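You operate a simulated robot arm through the tools that you are given. There is no shell and no other tool.

You are at the controls of a simulated two-armed robot. One attempt, no reset.

## Task
Scan the monitor's three listed things in order with the orange scanner, dock it, press SEND.
Fine: the packet is a blue one; move none of them, scan nothing else.
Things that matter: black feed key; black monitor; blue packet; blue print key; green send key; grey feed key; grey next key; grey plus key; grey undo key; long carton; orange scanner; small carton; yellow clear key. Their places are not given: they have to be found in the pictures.

It is judged by the outcome, as a careful person would: the job done as asked, and still so three seconds after it is handed in. It fails if anything else is knocked over, pushed out of place, dropped, spilled or broken.

## Robot
Two 7-joint arms with fingered hands on one trunk that stands fixed in place. Base frame: the origin is at the foot of the trunk, x ahead of it, y to its left, z up. Units: m, rad, N and s.
The left shoulder is at [0.021, 0.208, 1.398], the right one opposite. Each reaches about 1.152 m from its shoulder. Payload 5 kg a hand.
The TCP of each hand is the grasp point between the finger pads, 0.048 m short of the fingertips. In the tool frame z runs along the fingers and y along their closing line. The gripper opens to 0.16 m; its body begins 0.056 m behind the TCP. The gripper is a hand of 4 fingers: y runs from the thumb to the fingers, the wrist lies at [-0.026, -0.142, -0.252] in the tool frame.
Orientation is that of the tool frame in the base frame, as [roll, pitch, yaw] about the fixed x, y, z axes, in that order (R = Rz(yaw) Ry(pitch) Rx(roll)). With the fingers straight down and the wrist toward the robot, the tool's x, y and z point along [0, 1, 0], [1, 0, 0] and [0, 0, -1] of the base frame.

## Interface
- The arms move only by the tool jog_arm. It takes "left_rows", "right_rows" or both (then of equal length, played together; a hand with none holds still); each is one flat list of numbers, 6 for each row, row after row: the shift along the tool's x, y, z in m, then the turn, a rotation vector about the tool's x, y, z in degrees. In form: [tx, ty, tz, wx, wy, wz, tx, ty, tz, wx, wy, wz, ...]. A call has 1 to 20 rows; each row shifts and turns the commanded pose from where the row before left it, along the tool's axes as they then stand. A row lasts 0.2 s, in which the tool goes at most 0.05 m and 0.15 rad; a call with a longer step from one row to the next is refused whole. A pose out of reach is approached as far as the arm can. The call stops where the force on the tool passes 40 N (or 10 N more than at its start, if that is more) or the arm is blocked; 0.2 s more then pass. In this call time passes only in rows, and 0.2 s behind the last. The reply holds the time, the measured pose of the TCP, the force on the tool along the base axes, the opening and the grip force, in the units named above and with some noise, with the torque about the TCP (base axes, N m) and any sound that the robot's microphone picked up, and new pictures: "views" is both (left out), scene, wrist or none (wrist: the cameras of the hands that moved).
- Cameras (640 x 400 px; columns grow to the right, rows downward): "scene" is now at [0.0887, 0.0085, 1.5945]; the picture's right is [0.01, -1.00, 0.00], its down [-0.51, -0.01, -0.86] and it looks along [0.86, 0.01, -0.51] (base axes); focal length 294 px, centre (320, 200). "left" rides on the left gripper at [-0.087, -0.133, -0.189] in its tool frame; the picture's right is [-0.83, -0.26, 0.49], its down [0.51, -0.71, 0.49] and it looks along [0.22, 0.66, 0.72] (tool axes); focal length 238 px, centre (320, 200). "right" rides on the right gripper at [0.087, -0.133, -0.189] in its tool frame; the picture's right is [-0.83, 0.26, -0.49], its down [-0.51, -0.71, 0.49] and it looks along [-0.22, 0.66, 0.72] (tool axes); focal length 238 px, centre (320, 200).
- raise_lower(by): moves the trunk up (or, below 0, down) by that many m; the arms and the scene camera ride with it, the base frame stays. It gives what a move gives, with no picture.
- finger_targets(index, middle, ring, thumb_bend, thumb_turn, hand): sets how far each is bent, from 0 (flat) to 1 (curled in); at 0.3 the hand is open as for a grip, at 0.7 the pads meet at the TCP. One left out holds its place. A second passes; each finger stops where it meets its share of the squeeze, and holds until it gets a number again. It is the only way to open and close the hand. It gives what a move gives, with no picture; readings hold the bend of each and the force on the fingers (four entries, about 0 where the hand has none), thumb and palm. thumb_turn goes from beside the hand (0) to across from the fingers (1), as for a grip.
- turn_head(pan, tilt): turns the head with the scene camera to pan (to the left, within 1.501 rad either way) and tilt (down, from -0.506 to 1.204), counted from straight ahead of the robot. It gives what a move gives, and a new picture of the scene camera.
- probe_pixels(camera, pixels): there is no depth. For up to 12 entries [column, row, z] of the newest picture of that camera ("zoom" is the newest enlarged one), the place [x, y] in the base frame at which the ray of that pixel passes the height z, good to about 0.002 m, but the place of the scene camera against the robot may be out by one fixed shift of up to 0.018 m in any direction. It takes no simulated time.
- enlarge(camera, box): a new picture of the part [left, top, right, bottom] of that camera's present view, enlarged. It takes no simulated time.
- finish_job(): hands the job in; it is judged then, once.

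Unless the task says otherwise, let go and move clear before handing in.

The tools are called after "Request:" as name(argument=value, ...) on one line, values as JSON. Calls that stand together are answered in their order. jog_arm: Moves the arms, as the interface text tells. Its arguments: {"type":"object","properties":{"left_rows":{"type":"array"},"right_rows":{"type":"array"},"views":{"type":"string","enum":["both","scene","wrist","none"]}},"required":[]} The other tools are called the same way: raise_lower (by) moves the trunk up or down; finger_targets (index, middle, ring, thumb_bend, thumb_turn, hand) moves the fingers one by one; turn_head (pan, tilt) turns the head that bears the scene camera; probe_pixels (camera, pixels) gives the place at which the rays of pixels pass given heights; enlarge (camera, box) takes an enlarged picture of a part of a camera's view; finish_job () hands the job in.

At the start:

```text
clock: 0.0
left_tcp_pos: [0.5939, 0.2407, 1.3018]
left_orientation: [3.141, 0.0, 1.572]
left_force: [-0.2, 0.2, 0.0]
left_torque: [0.01, 0.0, -0.02]
left_grip_width: 0.1595
left_finger_force: 0.0
left_shape: jaw
left_bend: [0.3, 0.3, 0.3, 0.3, 0.98]
left_finger forces: [0.0, 0.1, 0.0, 0.0, 0.0, 0.0]
right_tcp_pos: [0.6447, -0.3043, 1.3363]
right_orientation: [-3.141, 0.0, 1.569]
right_force: [0.6, 0.1, 0.2]
right_torque: [0.02, 0.01, 0.0]
right_grip_width: 0.1595
right_finger_force: 0.1
right_shape: jaw
right_bend: [0.3, 0.3, 0.3, 0.3, 0.98]
right_finger forces: [0.0, 0.0, 0.1, 0.1, 0.0, 0.1]
trunk travel left (down, up): [-0.4, 0.29]
head pan, tilt (commanded): [0.012, 0.532]
```

scene: 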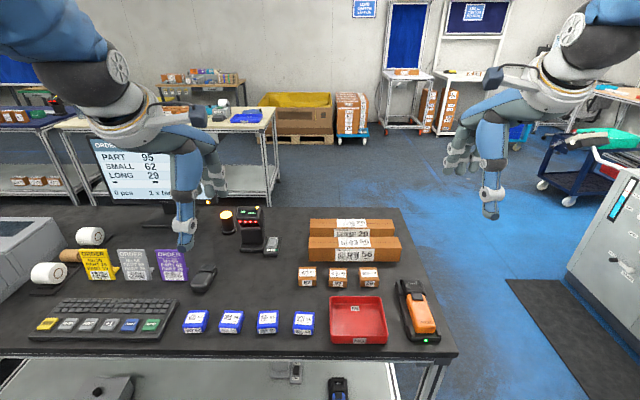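
right: 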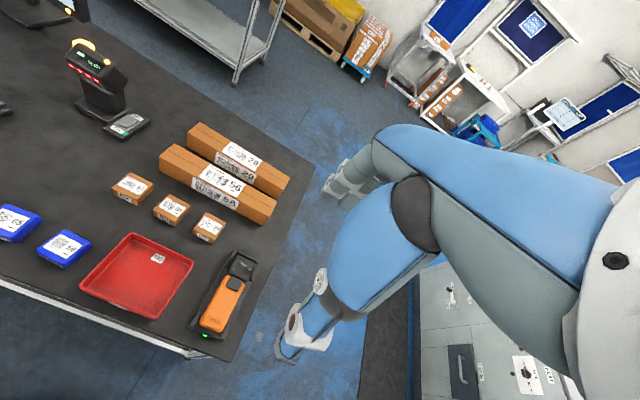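
left: 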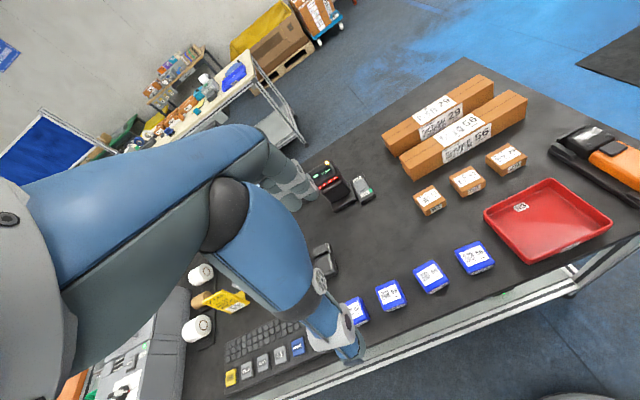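

The monitor around pixel (125,165) lists PART 95, SMALL 62, LONG 29, and the orange scanner sits in a dock at (417,312). I'll enlarge the monitor, the packets, the cartons and the keys to read them.

Request:
enlarge(camera="scene", box=[80, 130, 180, 210])

Request:
enlarge(camera="scene", box=[170, 290, 330, 350])

Request:
enlarge(camera="scene", box=[280, 210, 420, 300])

Request:
enlarge(camera="scene", box=[20, 285, 190, 350])

Request:
enlarge(camera="scene", box=[380, 260, 470, 360])

```text
5.00 times, centred on (130, 170) of scene
```

zoom: 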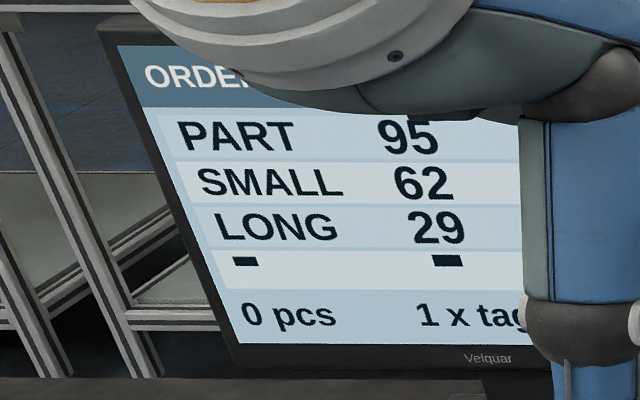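

```text
4.00 times, centred on (250, 320) of scene
```

zoom: 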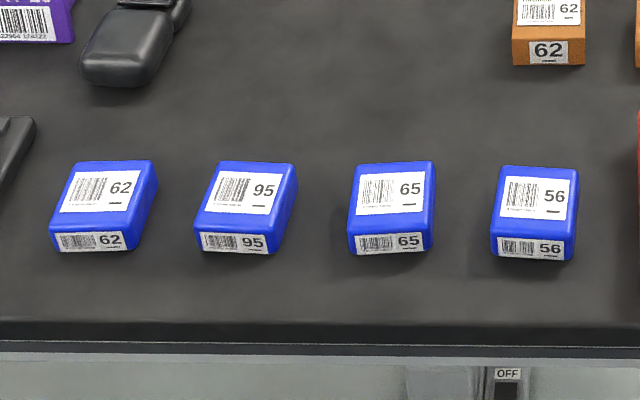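

```text
4.44 times, centred on (350, 255) of scene
```

zoom: 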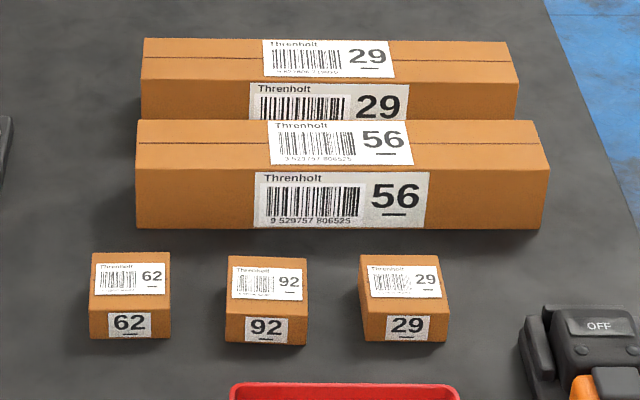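

```text
3.76 times, centred on (105, 318) of scene
```

zoom: 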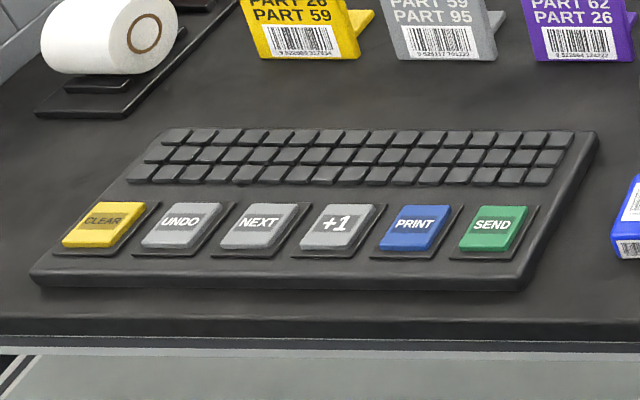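

```text
4.00 times, centred on (425, 310) of scene
```

zoom: 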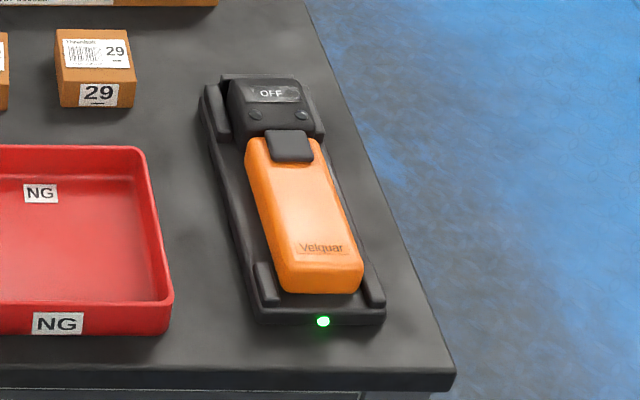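

PART 95 (blue packet), SMALL 62 and LONG 29 are readable, but the left arm hides part of the monitor. I'll look around with the head (left, then down) to see the rest of the screen, the keyboard and the area under the table.

Request:
turn_head(pan=0.55, tilt=0.6)

```text
clock: 1.0
left_tcp_pos: [0.5937, 0.2394, 1.3024]
left_orientation: [3.142, 0.001, 1.571]
left_force: [-0.5, 0.3, 0.1]
left_torque: [-0.03, 0.01, -0.01]
left_grip_width: 0.1597
left_finger_force: 0.1
left_shape: jaw
left_bend: [0.3, 0.3, 0.3, 0.3, 0.98]
left_finger forces: [0.0, 0.0, 0.1, 0.1, 0.1, 0.0]
right_tcp_pos: [0.6463, -0.3029, 1.3373]
right_orientation: [-3.141, -0.002, 1.57]
right_force: [-0.1, 0.2, 0.1]
right_torque: [-0.02, -0.02, -0.01]
right_grip_width: 0.1597
right_finger_force: 0.1
right_shape: jaw
right_bend: [0.3, 0.3, 0.3, 0.3, 0.98]
right_finger forces: [0.1, 0.1, 0.0, 0.0, 0.1, 0.0]
trunk travel left (down, up): [-0.4, 0.29]
head pan, tilt (commanded): [0.55, 0.6]
```

scene: 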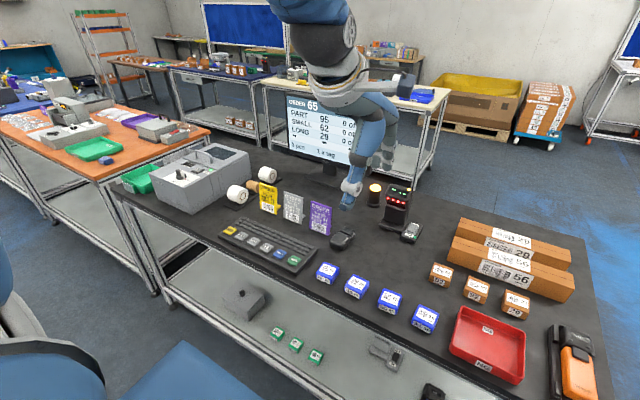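

Request:
enlarge(camera="scene", box=[270, 85, 380, 170])

Request:
enlarge(camera="scene", box=[130, 130, 350, 270])

Request:
enlarge(camera="scene", box=[200, 280, 460, 400])

Request:
enlarge(camera="scene", box=[320, 170, 440, 250])

```text
4.71 times, centred on (325, 128) of scene
```

zoom: 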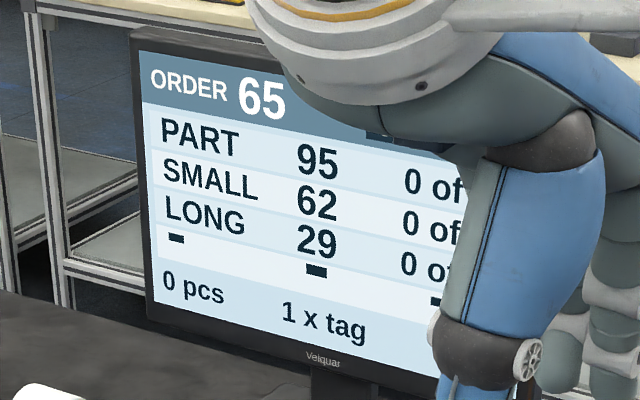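

```text
2.86 times, centred on (240, 200) of scene
```

zoom: 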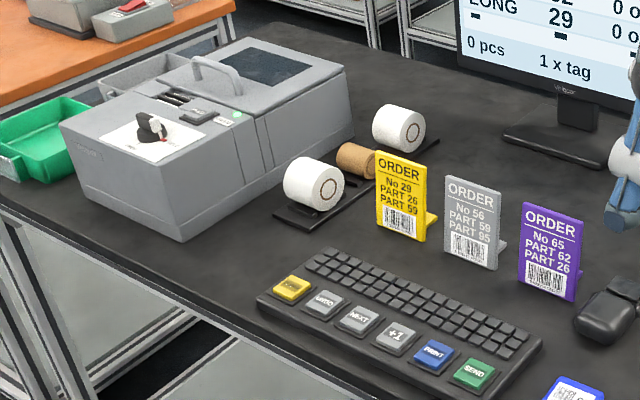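

```text
2.46 times, centred on (330, 340) of scene
```

zoom: 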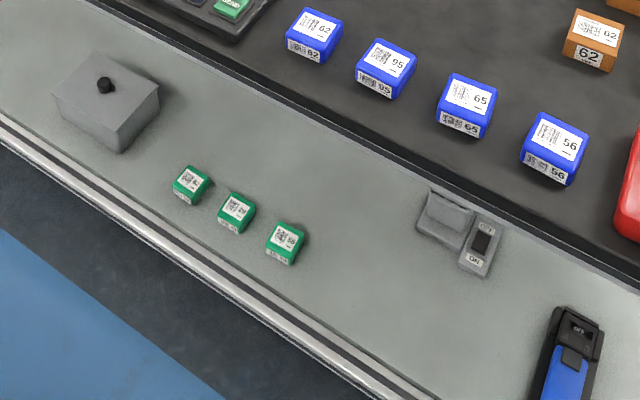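

```text
5.00 times, centred on (380, 210) of scene
```

zoom: 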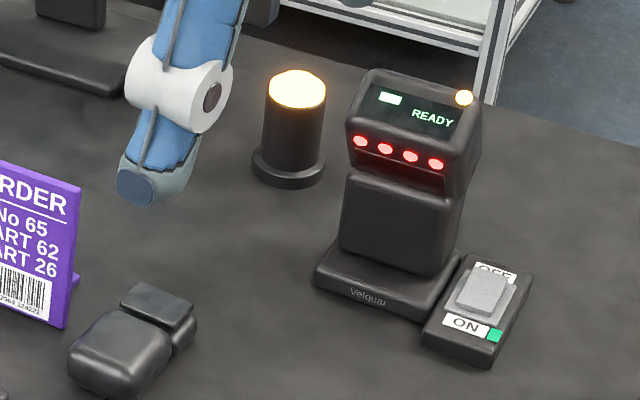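

The order is PART 95 → SMALL 62 → LONG 29 with "0 of ..." counts partly hidden by the left arm. I'll triangulate the table height with both wrist cameras (small carton 62 top label near right cam (133,186) / left cam (430,197)).

Request:
enlarge(camera="right", box=[90, 110, 310, 260])

Request:
enlarge(camera="left", box=[340, 60, 560, 300])

Request:
probe_pixels(camera="right", pixels=[[133, 186, 0.7], [133, 186, 0.8], [133, 186, 0.9], [133, 186, 1.0]])

Request:
probe_pixels(camera="left", pixels=[[430, 197, 0.7], [430, 197, 0.8], [430, 197, 0.9], [430, 197, 1.0]])

```text
2.67 times, centred on (200, 185) of right
```

zoom: 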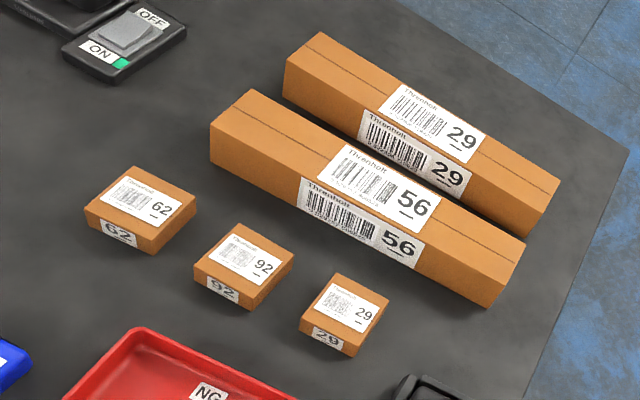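

```text
1.67 times, centred on (450, 180) of left
```

zoom: 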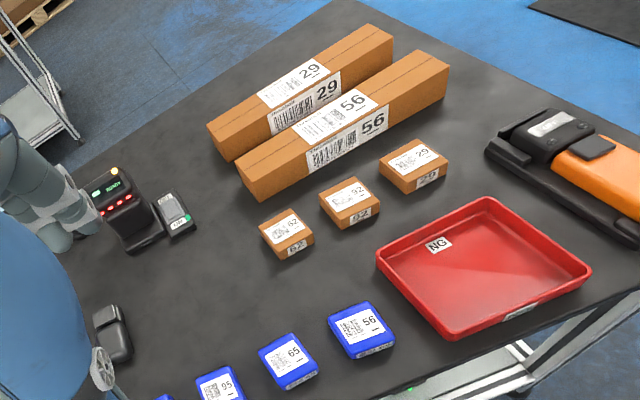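

```text
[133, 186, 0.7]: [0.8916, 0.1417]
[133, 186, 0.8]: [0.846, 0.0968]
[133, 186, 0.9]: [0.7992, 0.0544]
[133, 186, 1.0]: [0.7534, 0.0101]
```

```text
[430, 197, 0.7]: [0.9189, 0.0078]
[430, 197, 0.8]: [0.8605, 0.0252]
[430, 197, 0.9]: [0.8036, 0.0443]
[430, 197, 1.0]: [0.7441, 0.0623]
```

Triangulation puts the small carton's top at about z 0.915 near (0.793, 0.047), so the table is near 0.88. I'll look closely at the scanner in the right camera and measure it.

Request:
enlarge(camera="right", box=[170, 240, 280, 350])

Request:
turn_head(pan=-0.3, tilt=0.75)

```text
3.64 times, centred on (225, 295) of right
```

zoom: 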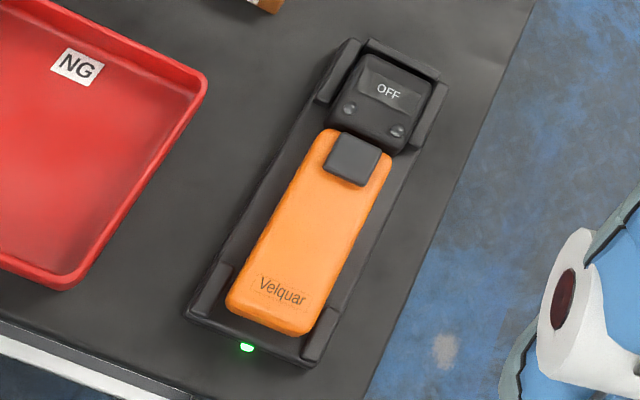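

```text
clock: 2.1
left_tcp_pos: [0.5928, 0.2411, 1.3015]
left_orientation: [3.141, 0.001, 1.572]
left_force: [-0.1, 1.0, 0.5]
left_torque: [0.0, -0.02, 0.0]
left_grip_width: 0.1596
left_finger_force: 0.1
left_shape: jaw
left_bend: [0.3, 0.3, 0.3, 0.3, 0.98]
left_finger forces: [0.0, 0.0, 0.0, 0.1, 0.0, 0.0]
right_tcp_pos: [0.6471, -0.3037, 1.3373]
right_orientation: [-3.141, 0.0, 1.57]
right_force: [0.1, -0.6, 0.3]
right_torque: [-0.02, 0.03, 0.0]
right_grip_width: 0.1596
right_finger_force: 0.0
right_shape: jaw
right_bend: [0.3, 0.3, 0.3, 0.3, 0.98]
right_finger forces: [0.0, 0.1, 0.1, 0.0, 0.0, 0.0]
trunk travel left (down, up): [-0.4, 0.29]
head pan, tilt (commanded): [-0.3, 0.75]
```

scene: 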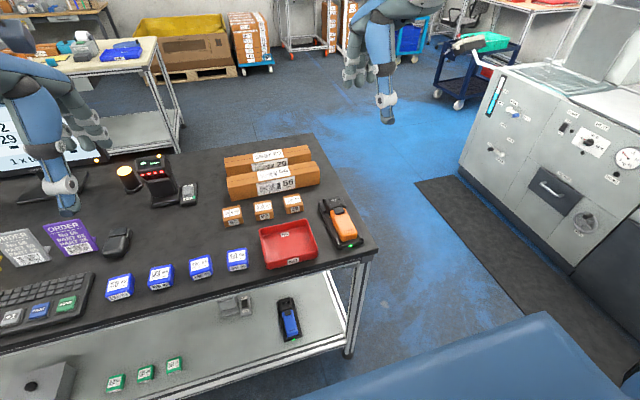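

The scanner lies in its cradle, head (display OFF) pointing away and handle toward the robot. I'll examine the hand layout and the cradle from this new view.

Request:
enlarge(camera="scene", box=[320, 0, 480, 140])

Request:
enlarge(camera="scene", box=[290, 180, 390, 270])

Request:
enlarge(camera="scene", box=[210, 280, 320, 350])

```text
2.86 times, centred on (400, 70) of scene
```

zoom: 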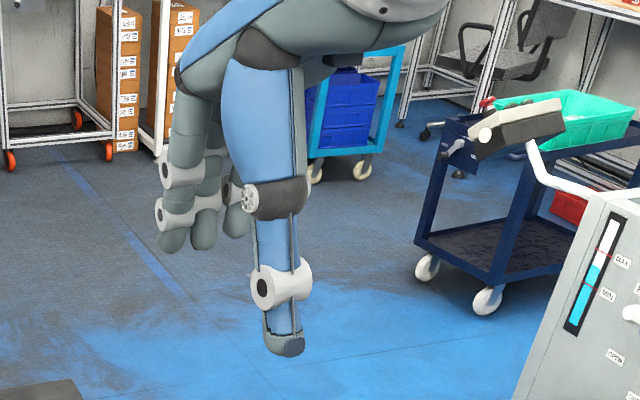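

```text
4.44 times, centred on (340, 225) of scene
```

zoom: 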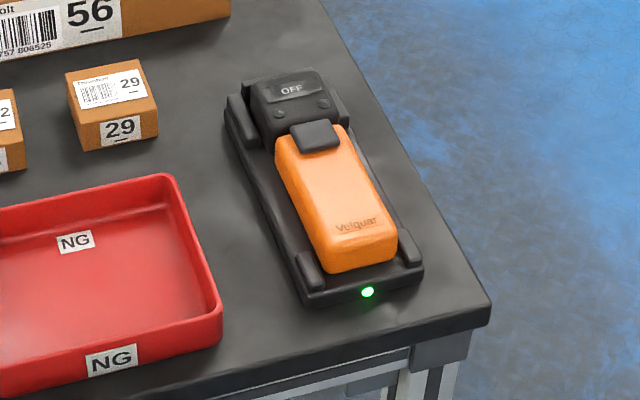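

```text
5.71 times, centred on (265, 315) of scene
```

zoom: 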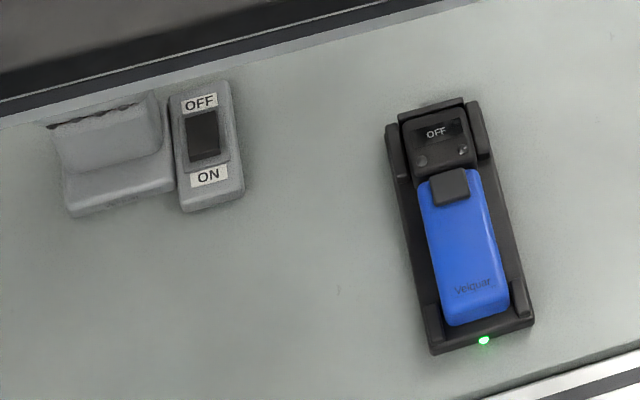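

The dark pad near the head looks like a trigger and both handhelds show OFF while docked. I'll slide the left arm 0.3 m left (tool x = base +y) so the monitor can be read in full.

Request:
jog_arm(left_rows=[0.045, -0.015, 0, 0, 0, 0, 0.045, -0.015, 0, 0, 0, 0, 0.045, -0.015, 0, 0, 0, 0, 0.045, -0.015, 0, 0, 0, 0, 0.045, -0.015, 0, 0, 0, 0, 0.045, -0.015, 0, 0, 0, 0], views="none")

Request:
turn_head(pan=0.4, tilt=0.55)

```text
clock: 3.5
left_tcp_pos: [0.5023, 0.5135, 1.2998]
left_orientation: [3.141, 0.001, 1.57]
left_force: [0.3, 0.7, -0.6]
left_torque: [-0.16, -0.02, -0.03]
left_grip_width: 0.1599
left_finger_force: 0.0
left_shape: jaw
left_bend: [0.3, 0.3, 0.3, 0.3, 0.98]
left_finger forces: [0.0, 0.1, 0.0, 0.0, 0.0, 0.0]
left hand out of reach, approached as far as the arm can: row 1
right_tcp_pos: [0.6447, -0.3015, 1.3372]
right_orientation: [3.141, 0.002, 1.571]
right_force: [0.4, 0.9, 1.2]
right_torque: [-0.14, 0.01, -0.06]
right_grip_width: 0.1593
right_finger_force: 0.0
right_shape: jaw
right_bend: [0.3, 0.3, 0.3, 0.3, 0.98]
right_finger forces: [0.0, 0.0, 0.0, 0.0, 0.0, 0.0]
trunk travel left (down, up): [-0.4, 0.29]
head pan, tilt (commanded): [-0.3, 0.75]
```

```text
clock: 4.6
left_tcp_pos: [0.5024, 0.5099, 1.3007]
left_orientation: [-3.141, -0.001, 1.571]
left_force: [-0.1, 0.9, 0.7]
left_torque: [-0.03, 0.01, 0.01]
left_grip_width: 0.1601
left_finger_force: 0.1
left_shape: jaw
left_bend: [0.3, 0.3, 0.3, 0.3, 0.98]
left_finger forces: [0.0, 0.1, 0.1, 0.1, 0.1, 0.0]
right_tcp_pos: [0.6455, -0.3034, 1.3373]
right_orientation: [3.141, 0.001, 1.571]
right_force: [0.0, -0.4, 0.3]
right_torque: [-0.03, 0.02, -0.01]
right_grip_width: 0.1595
right_finger_force: 0.1
right_shape: jaw
right_bend: [0.3, 0.3, 0.3, 0.3, 0.98]
right_finger forces: [0.0, 0.0, 0.0, 0.1, 0.0, 0.0]
trunk travel left (down, up): [-0.4, 0.29]
head pan, tilt (commanded): [0.4, 0.55]
```

scene: 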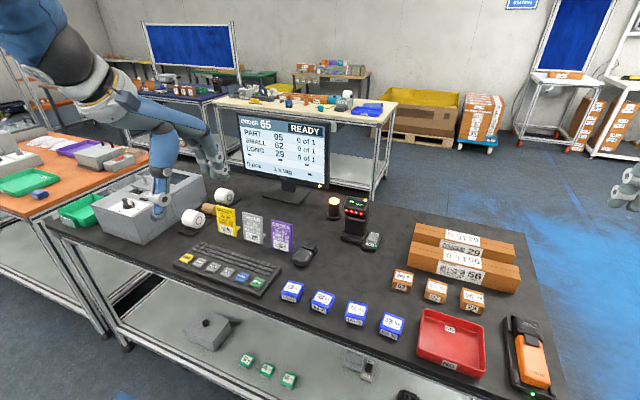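

Request:
enlarge(camera="scene", box=[230, 105, 340, 195])

Request:
enlarge(camera="scene", box=[170, 190, 300, 300])

Request:
enlarge(camera="scene", box=[260, 200, 420, 350])

```text
4.44 times, centred on (285, 150) of scene
```

zoom: 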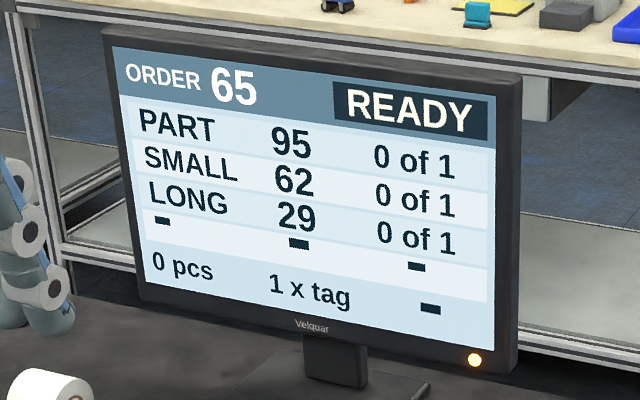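

```text
3.64 times, centred on (235, 245) of scene
```

zoom: 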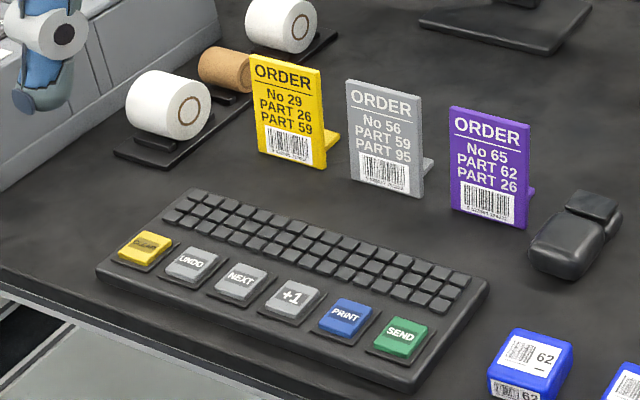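

```text
2.67 times, centred on (340, 275) of scene
```

zoom: 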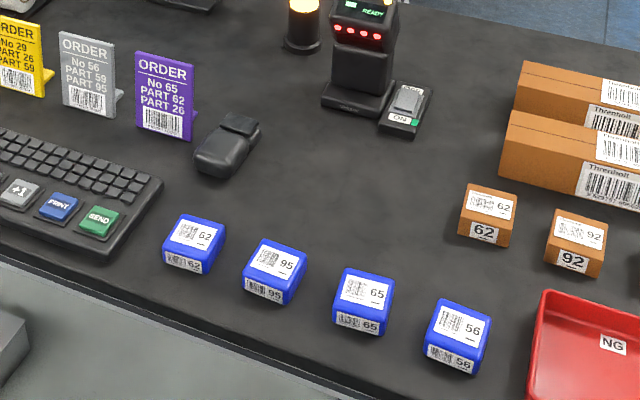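

Monitor reads ORDER 65 READY, 0 of 1 for each of PART 95, SMALL 62, LONG 29. Now I'll locate the scanner and cradle with the right camera (display at (244,266), trigger (235,284), LED (205,335)).

Request:
probe_pixels(camera="right", pixels=[[243.7, 265.6, 0.94], [235.4, 284, 0.94], [210.7, 325.2, 0.9], [204.7, 335.4, 0.89], [231.9, 251, 0.9], [258, 260.7, 0.9], [188.5, 326.6, 0.88], [222, 340.3, 0.88], [221.5, 305, 0.93], [243.7, 265.6, 0.9]])

Request:
probe_pixels(camera="scene", pixels=[[402, 273, 0.915], [526, 324, 0.94], [526, 324, 0.9], [533, 394, 0.89], [533, 394, 0.88]])

Request:
enlarge(camera="scene", box=[380, 260, 560, 400])

```text
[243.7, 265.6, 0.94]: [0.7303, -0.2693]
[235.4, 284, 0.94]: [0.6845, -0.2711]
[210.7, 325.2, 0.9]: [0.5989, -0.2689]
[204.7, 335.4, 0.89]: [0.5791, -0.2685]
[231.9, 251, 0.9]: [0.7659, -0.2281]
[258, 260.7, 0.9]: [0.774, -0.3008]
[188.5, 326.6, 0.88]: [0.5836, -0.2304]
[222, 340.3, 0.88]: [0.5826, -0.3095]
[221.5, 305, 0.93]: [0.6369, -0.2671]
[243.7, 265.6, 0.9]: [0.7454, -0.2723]
```

```text
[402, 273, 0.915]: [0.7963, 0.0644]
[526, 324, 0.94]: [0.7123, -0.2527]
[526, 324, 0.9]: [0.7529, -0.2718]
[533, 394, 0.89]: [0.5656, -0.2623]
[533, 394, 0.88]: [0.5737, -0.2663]
```

```text
2.86 times, centred on (470, 330) of scene
```

zoom: 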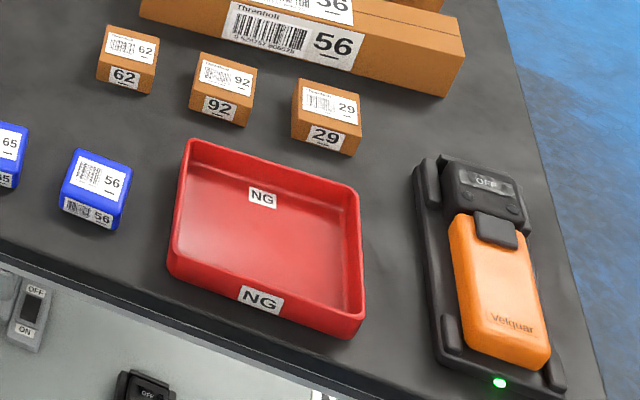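

The scanner lies along base x at y≈-0.269, from x≈0.60 to 0.76, in a cradle 0.58–0.77. I'll lower the right hand behind/above it for a closer camera look at heights and details.

Request:
jog_arm(right_rows=[0.0066, -0.012, 0.042, 0, 0, 0, 0.0066, -0.012, 0.042, 0, 0, 0, 0.0066, -0.012, 0.042, 0, 0, 0, 0.0066, -0.012, 0.042, 0, 0, 0, 0.0066, -0.012, 0.042, 0, 0, 0], views="wrist")

Request:
turn_head(pan=-0.3, tilt=0.75)

```text
clock: 5.8
left_tcp_pos: [0.5039, 0.51, 1.2993]
left_orientation: [-3.139, 0.0, 1.57]
left_force: [0.1, 0.2, -0.4]
left_torque: [-0.02, 0.09, 0.02]
left_grip_width: 0.1599
left_finger_force: 0.1
left_shape: jaw
left_bend: [0.3, 0.3, 0.3, 0.3, 0.98]
left_finger forces: [0.0, 0.1, 0.0, 0.1, 0.0, 0.1]
right_tcp_pos: [0.5865, -0.2702, 1.1257]
right_orientation: [-3.141, 0.0, 1.57]
right_force: [0.7, -0.2, 0.8]
right_torque: [0.02, 0.12, 0.04]
right_grip_width: 0.1597
right_finger_force: 0.1
right_shape: jaw
right_bend: [0.3, 0.3, 0.3, 0.3, 0.98]
right_finger forces: [0.0, 0.1, 0.0, 0.0, 0.0, 0.1]
trunk travel left (down, up): [-0.4, 0.29]
head pan, tilt (commanded): [0.4, 0.55]
```

right: 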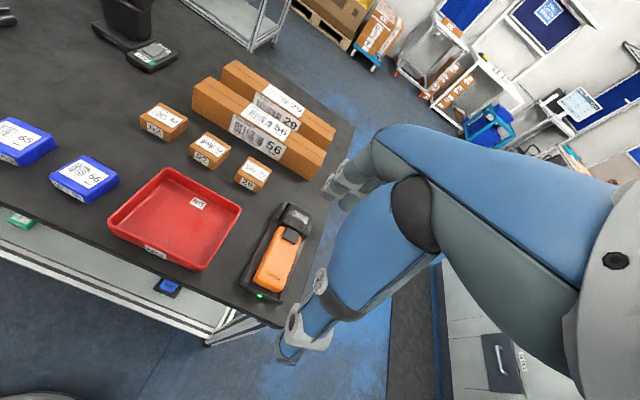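

```text
clock: 6.9
left_tcp_pos: [0.5039, 0.5089, 1.3006]
left_orientation: [3.141, 0.002, 1.571]
left_force: [-0.4, 0.7, 0.5]
left_torque: [-0.02, 0.01, -0.01]
left_grip_width: 0.1597
left_finger_force: 0.1
left_shape: jaw
left_bend: [0.3, 0.3, 0.3, 0.3, 0.98]
left_finger forces: [0.0, 0.0, 0.1, 0.1, 0.0, 0.1]
right_tcp_pos: [0.5857, -0.2695, 1.1281]
right_orientation: [3.14, -0.001, 1.571]
right_force: [-0.3, -0.8, 1.1]
right_torque: [-0.01, -0.01, 0.0]
right_grip_width: 0.1595
right_finger_force: 0.1
right_shape: jaw
right_bend: [0.3, 0.3, 0.3, 0.3, 0.98]
right_finger forces: [0.1, 0.0, 0.0, 0.1, 0.0, 0.0]
trunk travel left (down, up): [-0.4, 0.29]
head pan, tilt (commanded): [-0.3, 0.75]
```

scene: 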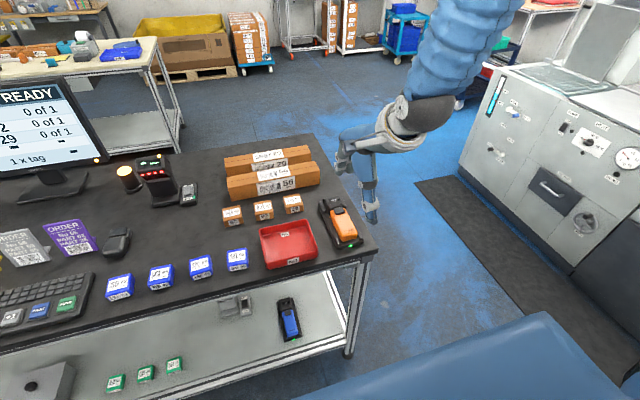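

The right camera now sees the scanner at (275,255) up close. I'll enlarge it and triangulate its heights against the earlier view.

Request:
enlarge(camera="right", box=[230, 190, 330, 310])

Request:
enlarge(camera="scene", box=[300, 180, 390, 265])

```text
3.33 times, centred on (280, 250) of right
```

zoom: 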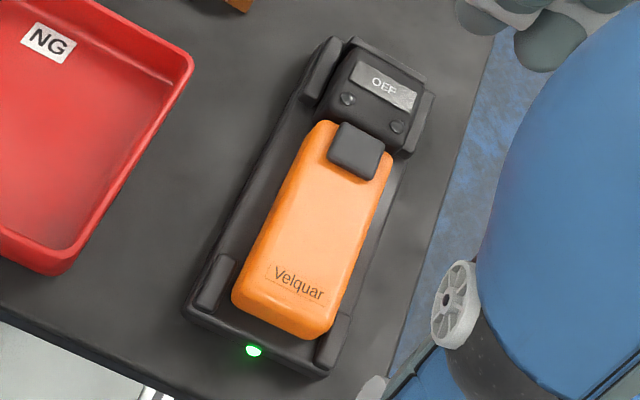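

```text
4.71 times, centred on (345, 222) of scene
```

zoom: 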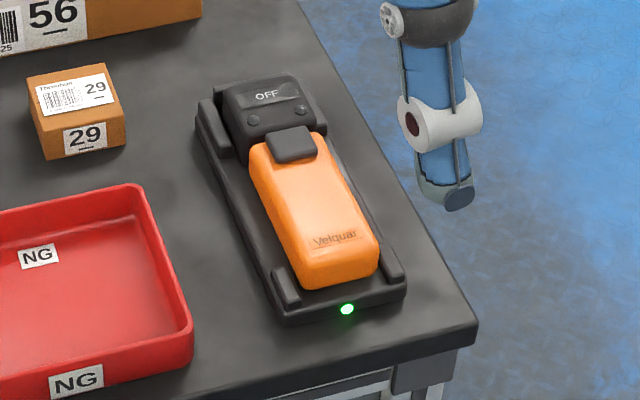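

Request:
probe_pixels(camera="right", pixels=[[299.2, 216.1, 0.94], [299.2, 216.1, 0.9], [292, 235.6, 0.94], [292, 235.6, 0.9], [259.9, 295, 0.9], [259.9, 295, 0.88], [268.9, 290.5, 0.9], [268.9, 290.5, 0.92], [283, 202.5, 0.9], [313.8, 221.5, 0.9], [238, 280, 0.88], [277.5, 303, 0.88]])

```text
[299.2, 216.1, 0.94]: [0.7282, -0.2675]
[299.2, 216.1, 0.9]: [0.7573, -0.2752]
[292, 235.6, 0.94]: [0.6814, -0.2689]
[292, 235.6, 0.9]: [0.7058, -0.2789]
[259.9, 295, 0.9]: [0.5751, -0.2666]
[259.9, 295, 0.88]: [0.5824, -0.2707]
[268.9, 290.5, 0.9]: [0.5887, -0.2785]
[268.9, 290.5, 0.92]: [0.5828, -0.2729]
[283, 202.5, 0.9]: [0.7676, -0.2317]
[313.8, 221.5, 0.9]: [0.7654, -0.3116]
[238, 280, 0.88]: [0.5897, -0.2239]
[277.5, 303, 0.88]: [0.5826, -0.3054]
```

Triangulated heights: display z≈0.934, trigger ≈(0.687,-0.270,0.930), LED ≈(0.579,-0.269,0.889). I'll measure the handle edges and posts, and look at the hand geometry in the scene view.

Request:
enlarge(camera="right", box=[230, 190, 330, 310])

Request:
probe_pixels(camera="zoom", pixels=[[310, 130, 0.915], [395, 160, 0.915], [234, 292, 0.915], [328, 325, 0.915], [328, 155, 0.93], [380, 170, 0.93], [222, 255, 0.91], [200, 300, 0.9], [350, 315, 0.91], [327, 365, 0.9], [330, 40, 0.92], [430, 80, 0.92]])

Request:
enlarge(camera="scene", box=[310, 80, 450, 230])

```text
3.33 times, centred on (280, 250) of right
```

zoom: 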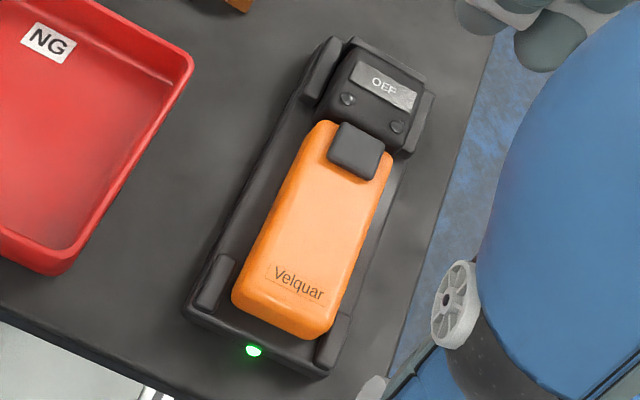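

```text
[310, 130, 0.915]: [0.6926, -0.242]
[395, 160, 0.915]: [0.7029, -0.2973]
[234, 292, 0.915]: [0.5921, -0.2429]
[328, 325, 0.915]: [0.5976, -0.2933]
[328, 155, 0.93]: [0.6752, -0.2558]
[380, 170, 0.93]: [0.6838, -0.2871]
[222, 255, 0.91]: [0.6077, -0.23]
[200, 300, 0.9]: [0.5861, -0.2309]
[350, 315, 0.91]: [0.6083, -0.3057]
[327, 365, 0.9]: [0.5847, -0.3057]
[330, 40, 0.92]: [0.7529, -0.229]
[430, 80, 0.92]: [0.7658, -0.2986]
```

```text
2.67 times, centred on (380, 155) of scene
```

zoom: 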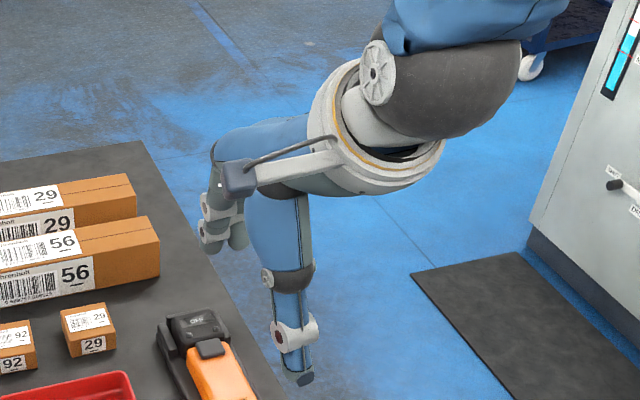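

Handle spans x 0.592–0.70, y -0.242…-0.295 (centre -0.2685); rear posts end at x≈0.61. I'll yaw the right hand −90° about tool z so the thumb goes to the right side of the handle and the fingers to the left.

Request:
jog_arm(right_rows=[0, 0, 0, 0, 0, -8.182, 0, 0, 0, 0, 0, -8.182, 0, 0, 0, 0, 0, -8.182, 0, 0, 0, 0, 0, -8.182, 0, 0, 0, 0, 0, -8.182, 0, 0, 0, 0, 0, -8.182, 0, 0, 0, 0, 0, -8.182, 0, 0, 0, 0, 0, -8.182, 0, 0, 0, 0, 0, -8.182, 0, 0, 0, 0, 0, -8.182, 0, 0, 0, 0, 0, -8.18, -0.03, 0, 0.02, 0, 0, 0, -0.033, 0, 0.02, 0, 0, 0], views="both")

```text
clock: 9.7
left_tcp_pos: [0.5048, 0.5084, 1.3011]
left_orientation: [-3.14, 0.001, 1.57]
left_force: [0.7, 0.4, -0.5]
left_torque: [0.0, 0.11, -0.04]
left_grip_width: 0.1599
left_finger_force: 0.1
left_shape: jaw
left_bend: [0.3, 0.3, 0.3, 0.3, 0.98]
left_finger forces: [0.1, 0.0, 0.0, 0.0, 0.1, 0.0]
right_tcp_pos: [0.6489, -0.2704, 1.0852]
right_orientation: [-3.141, -0.001, 3.141]
right_force: [0.6, -0.1, -0.5]
right_torque: [0.04, 0.08, 0.0]
right_grip_width: 0.1598
right_finger_force: 0.1
right_shape: jaw
right_bend: [0.3, 0.3, 0.3, 0.3, 0.98]
right_finger forces: [0.1, 0.1, 0.1, 0.0, 0.0, 0.1]
trunk travel left (down, up): [-0.4, 0.29]
head pan, tilt (commanded): [-0.3, 0.75]
```

scene: 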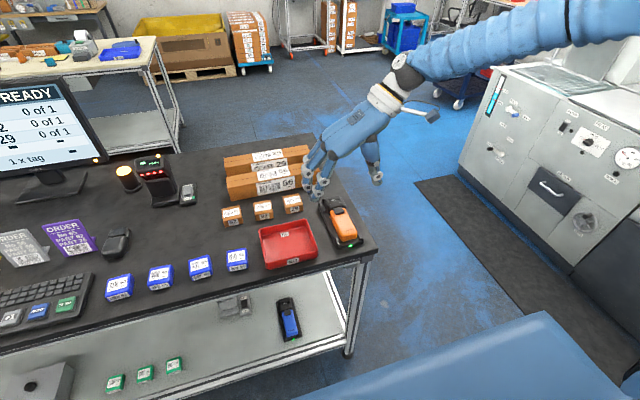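
right: 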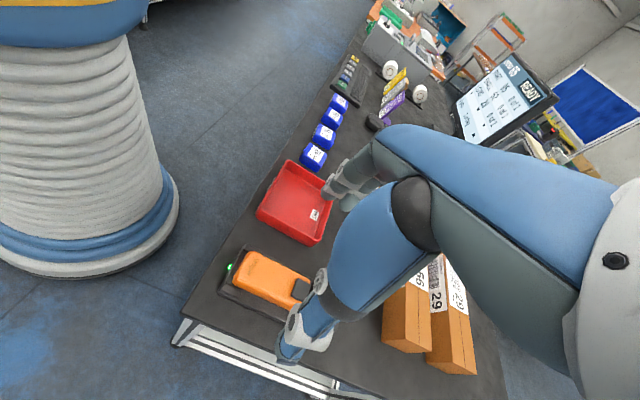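

Request:
enlarge(camera="scene", box=[280, 100, 400, 220])

Request:
enlarge(camera="right", box=[200, 130, 400, 380])

```text
3.33 times, centred on (340, 160) of scene
```

zoom: 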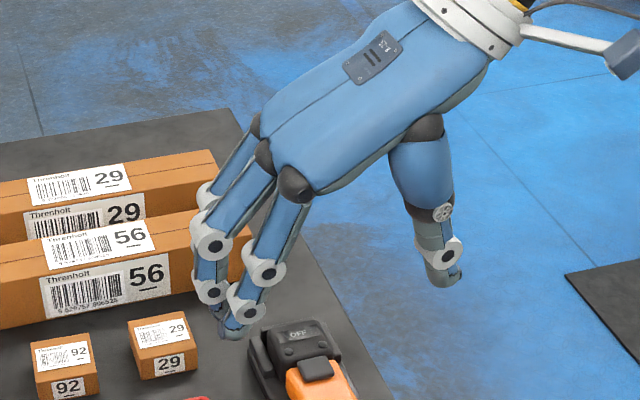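

```text
1.60 times, centred on (300, 255) of right
```

zoom: 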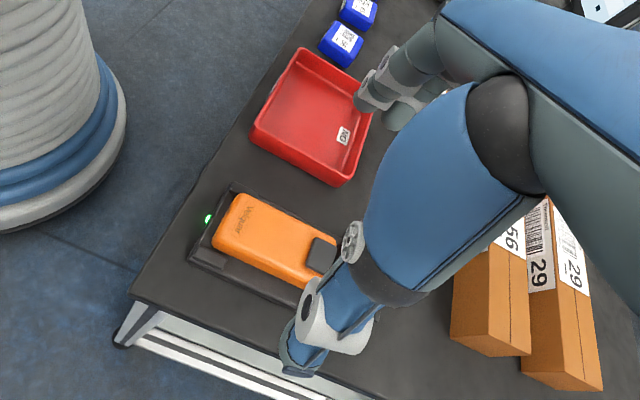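

Hand layout is clear: three fingers hang on the left, thumb on the right, index nearest the robot. Before lowering I'll check how close the NG tray's rim and cartons are to where the fingers will pass.

Request:
probe_pixels(camera="zoom", pixels=[[252, 128, 0.91], [340, 185, 0.91], [370, 110, 0.91], [302, 50, 0.91], [252, 132, 0.88], [340, 188, 0.88], [455, 330, 0.88], [232, 195, 0.92], [215, 238, 0.92], [330, 250, 0.93], [208, 218, 0.889]])

```text
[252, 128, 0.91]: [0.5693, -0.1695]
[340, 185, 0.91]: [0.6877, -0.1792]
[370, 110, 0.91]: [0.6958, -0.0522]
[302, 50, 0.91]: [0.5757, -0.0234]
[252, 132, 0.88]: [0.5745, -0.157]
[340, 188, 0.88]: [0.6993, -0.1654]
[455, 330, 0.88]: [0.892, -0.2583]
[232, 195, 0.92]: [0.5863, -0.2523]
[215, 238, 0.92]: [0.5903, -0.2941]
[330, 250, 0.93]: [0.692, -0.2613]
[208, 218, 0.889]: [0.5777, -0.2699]
```

The tray rim is at y≈-0.17, too close for fully open fingers. I'll pre-close the right hand partway to about 0.10 m before descending.

Request:
finger_targets(hand="right", index=0.45, middle=0.45, ring=0.45, thumb_bend=0.45, thumb_turn=1.0)

Request:
enlarge(camera="scene", box=[280, 100, 400, 220])

Request:
enlarge(camera="right", box=[200, 130, 400, 380])

```text
clock: 10.7
left_tcp_pos: [0.5039, 0.5098, 1.3008]
left_orientation: [-3.139, 0.001, 1.571]
left_force: [0.2, 0.2, 0.3]
left_torque: [0.01, 0.03, 0.0]
left_grip_width: 0.1597
left_finger_force: 0.0
left_shape: jaw
left_bend: [0.3, 0.3, 0.3, 0.3, 0.98]
left_finger forces: [0.0, 0.0, 0.0, 0.0, 0.0, 0.1]
right_tcp_pos: [0.6477, -0.2701, 1.087]
right_orientation: [-3.141, -0.001, -3.141]
right_force: [1.1, 0.7, 0.4]
right_torque: [0.0, 0.02, 0.0]
right_grip_width: 0.1116
right_finger_force: 0.0
right_shape: fingers
right_bend: [0.45, 0.45, 0.45, 0.45, 0.99]
right_finger forces: [0.0, 0.0, 0.0, 0.0, 0.0, 0.0]
trunk travel left (down, up): [-0.4, 0.29]
head pan, tilt (commanded): [-0.3, 0.75]
```

```text
3.33 times, centred on (340, 160) of scene
```

zoom: 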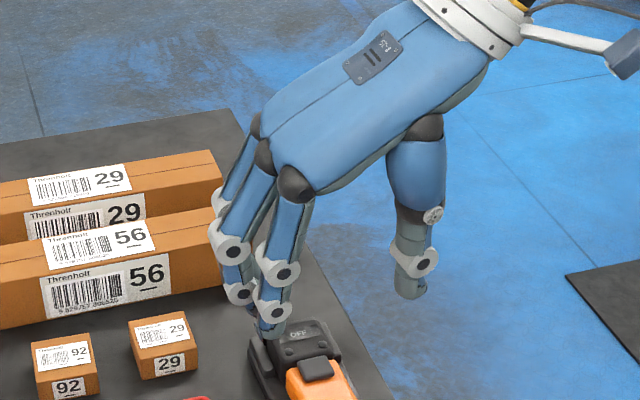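

```text
1.60 times, centred on (300, 255) of right
```

zoom: 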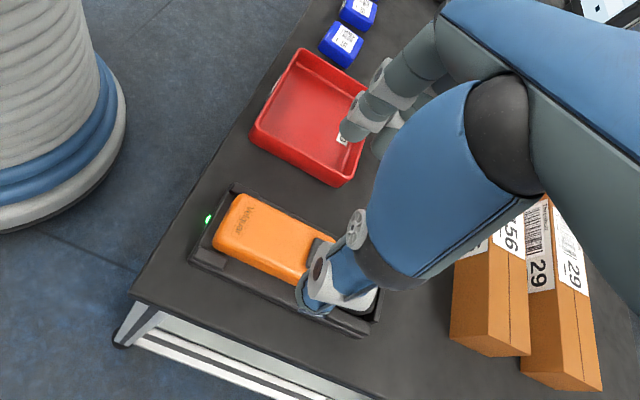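

Request:
probe_pixels(camera="scene", pixels=[[324.5, 198, 1.03], [324.5, 198, 1.05], [324.5, 198, 1.07], [315, 190, 1.03], [315, 190, 1.05], [368, 189, 1.03], [368, 189, 1.05]])

```text
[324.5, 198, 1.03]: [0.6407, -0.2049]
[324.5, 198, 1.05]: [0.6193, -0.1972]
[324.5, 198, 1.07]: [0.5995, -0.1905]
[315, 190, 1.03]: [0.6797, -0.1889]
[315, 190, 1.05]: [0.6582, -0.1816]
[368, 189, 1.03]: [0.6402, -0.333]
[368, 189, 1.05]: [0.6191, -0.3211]
```

Fingertips sit about 0.048 m below the TCP with index near x≈0.625, just clear of the rear posts (x≤0.61). I'll descend to TCP z≈0.97 and check.

Request:
jog_arm(right_rows=[0, 0.0005, 0.04, 0, 0, 0, 0, 0.0005, 0.04, 0, 0, 0, 0, 0.0005, 0.037, 0, 0, 0], views="both")

Request:
enlarge(camera="scene", box=[290, 140, 400, 250])

Request:
enlarge(camera="right", box=[200, 150, 400, 350])

```text
clock: 11.5
left_tcp_pos: [0.5036, 0.5104, 1.3004]
left_orientation: [-3.138, 0.001, 1.572]
left_force: [0.4, -0.2, 0.0]
left_torque: [0.07, 0.1, 0.03]
left_grip_width: 0.16
left_finger_force: 0.2
left_shape: jaw
left_bend: [0.3, 0.3, 0.3, 0.3, 0.98]
left_finger forces: [0.1, 0.0, 0.1, 0.0, 0.1, 0.0]
right_tcp_pos: [0.6512, -0.2682, 0.9705]
right_orientation: [3.139, 0.0, 3.141]
right_force: [1.2, 0.5, 1.2]
right_torque: [0.0, 0.16, 0.04]
right_grip_width: 0.1118
right_finger_force: 0.0
right_shape: fingers
right_bend: [0.45, 0.45, 0.45, 0.45, 0.99]
right_finger forces: [0.0, 0.0, 0.1, 0.0, 0.1, 0.1]
trunk travel left (down, up): [-0.4, 0.29]
head pan, tilt (commanded): [-0.3, 0.75]
```

scene: 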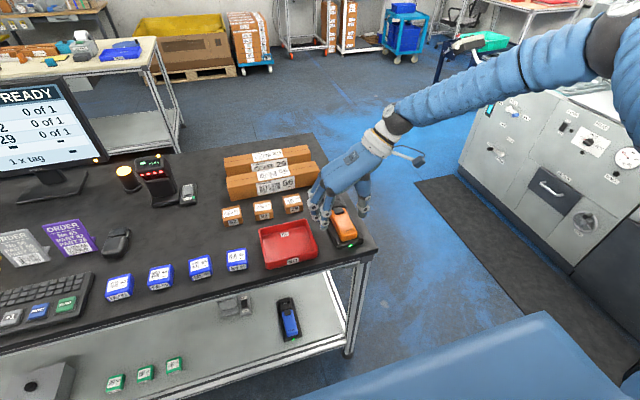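
right: 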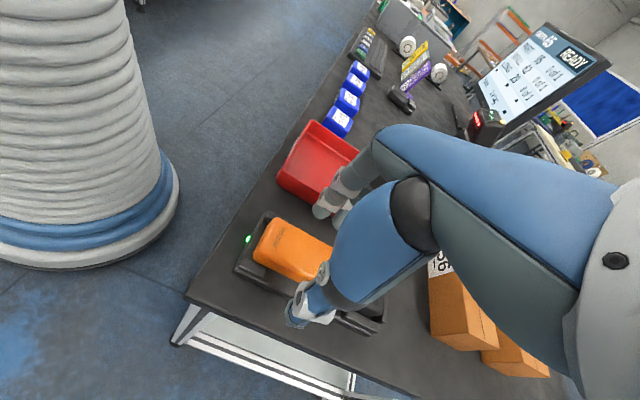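

```text
3.64 times, centred on (345, 195) of scene
```

zoom: 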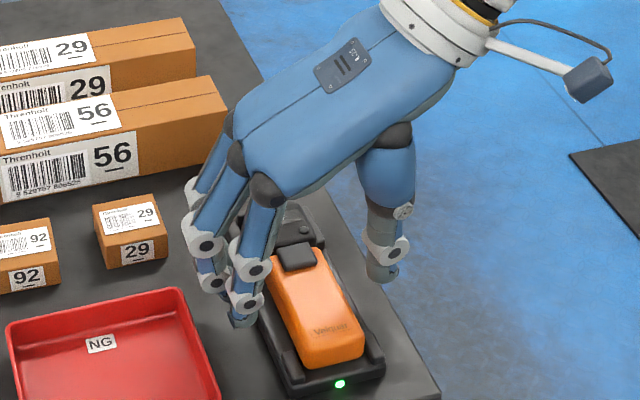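

```text
2.00 times, centred on (300, 250) of right
```

zoom: 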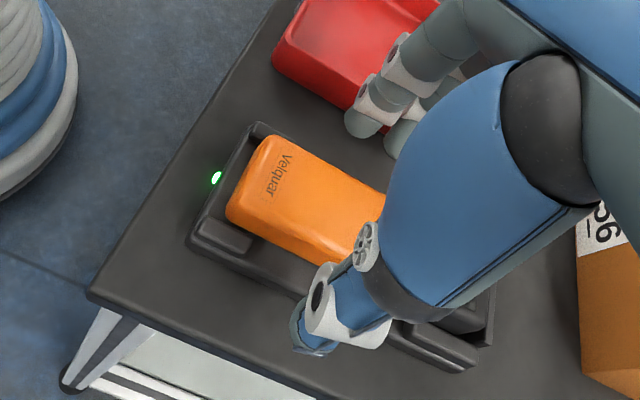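

The fingers straddle the handle with the tips ~0.92 m high. I'll lower about 0.025 m more in small steps, watching force.

Request:
jog_arm(right_rows=[0.003, 0, 0.008, 0, 0, 0, 0, 0, 0.008, 0, 0, 0, 0, 0, 0.007, 0, 0, 0], views="both")

Request:
enlarge(camera="scene", box=[290, 150, 400, 250])

Request:
enlarge(camera="right", box=[200, 150, 400, 350])

```text
clock: 12.3
left_tcp_pos: [0.5026, 0.5111, 1.3011]
left_orientation: [3.141, 0.0, 1.572]
left_force: [0.5, 0.2, 1.0]
left_torque: [-0.01, -0.04, -0.02]
left_grip_width: 0.1599
left_finger_force: 0.0
left_shape: jaw
left_bend: [0.3, 0.3, 0.3, 0.3, 0.98]
left_finger forces: [0.0, 0.0, 0.1, 0.1, 0.0, 0.1]
right_tcp_pos: [0.6455, -0.2686, 0.9478]
right_orientation: [3.141, 0.0, 3.141]
right_force: [0.3, 0.2, 0.5]
right_torque: [0.01, 0.0, -0.02]
right_grip_width: 0.1114
right_finger_force: 0.0
right_shape: fingers
right_bend: [0.45, 0.45, 0.45, 0.45, 0.99]
right_finger forces: [0.0, 0.0, 0.1, 0.1, 0.0, 0.1]
trunk travel left (down, up): [-0.4, 0.29]
head pan, tilt (commanded): [-0.3, 0.75]
```

scene: 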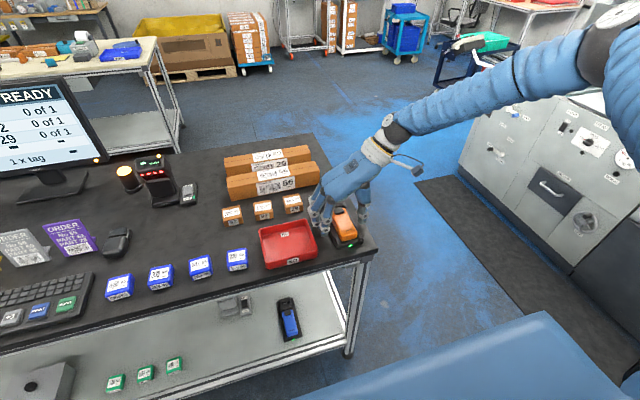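
right: 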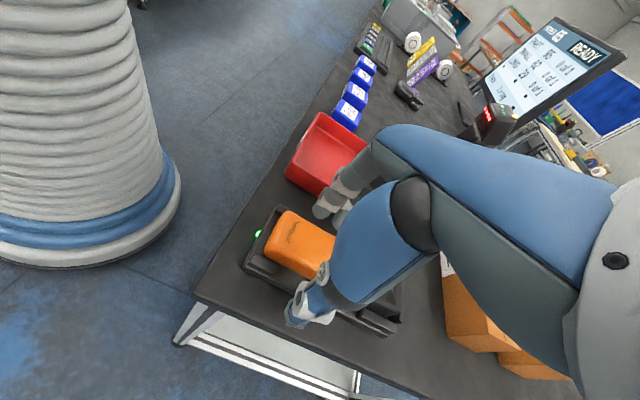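

```text
4.00 times, centred on (345, 200) of scene
```

zoom: 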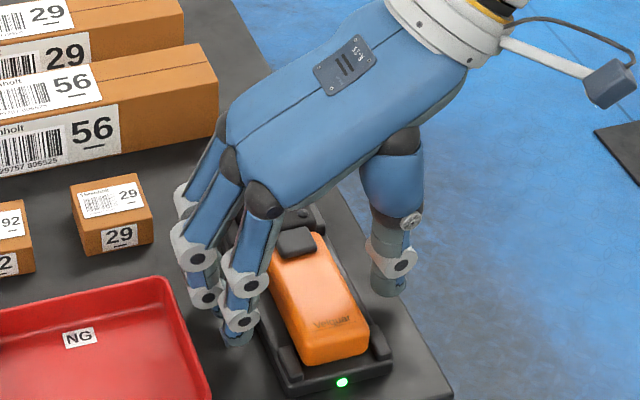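

```text
2.00 times, centred on (300, 250) of right
```

zoom: 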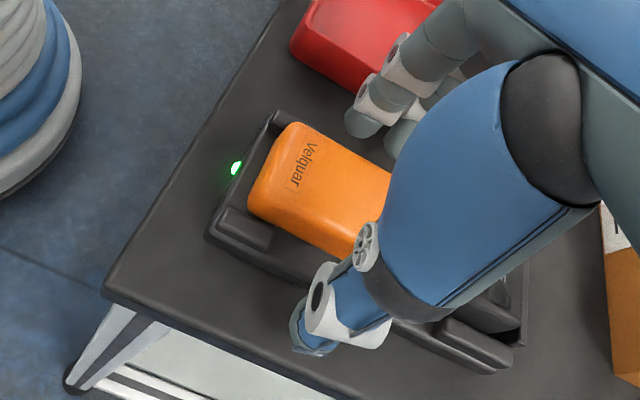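

Request:
probe_pixels(camera="scene", pixels=[[324.25, 233, 0.9], [316.5, 225, 0.9], [309, 219, 0.9], [362.5, 222, 0.9], [350.5, 246, 0.889]])

Request:
probe_pixels(camera="right", pixels=[[296, 320, 0.9], [320, 212, 0.9], [340, 222, 0.9], [258, 233, 0.889]])

```text
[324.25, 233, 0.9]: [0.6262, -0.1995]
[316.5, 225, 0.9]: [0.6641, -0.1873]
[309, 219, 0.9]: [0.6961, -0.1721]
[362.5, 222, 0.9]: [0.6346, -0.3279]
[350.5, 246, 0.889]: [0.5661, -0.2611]
```

```text
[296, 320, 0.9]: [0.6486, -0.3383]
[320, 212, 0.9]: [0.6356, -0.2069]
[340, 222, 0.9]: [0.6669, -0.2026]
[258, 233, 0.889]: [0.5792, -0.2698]
```

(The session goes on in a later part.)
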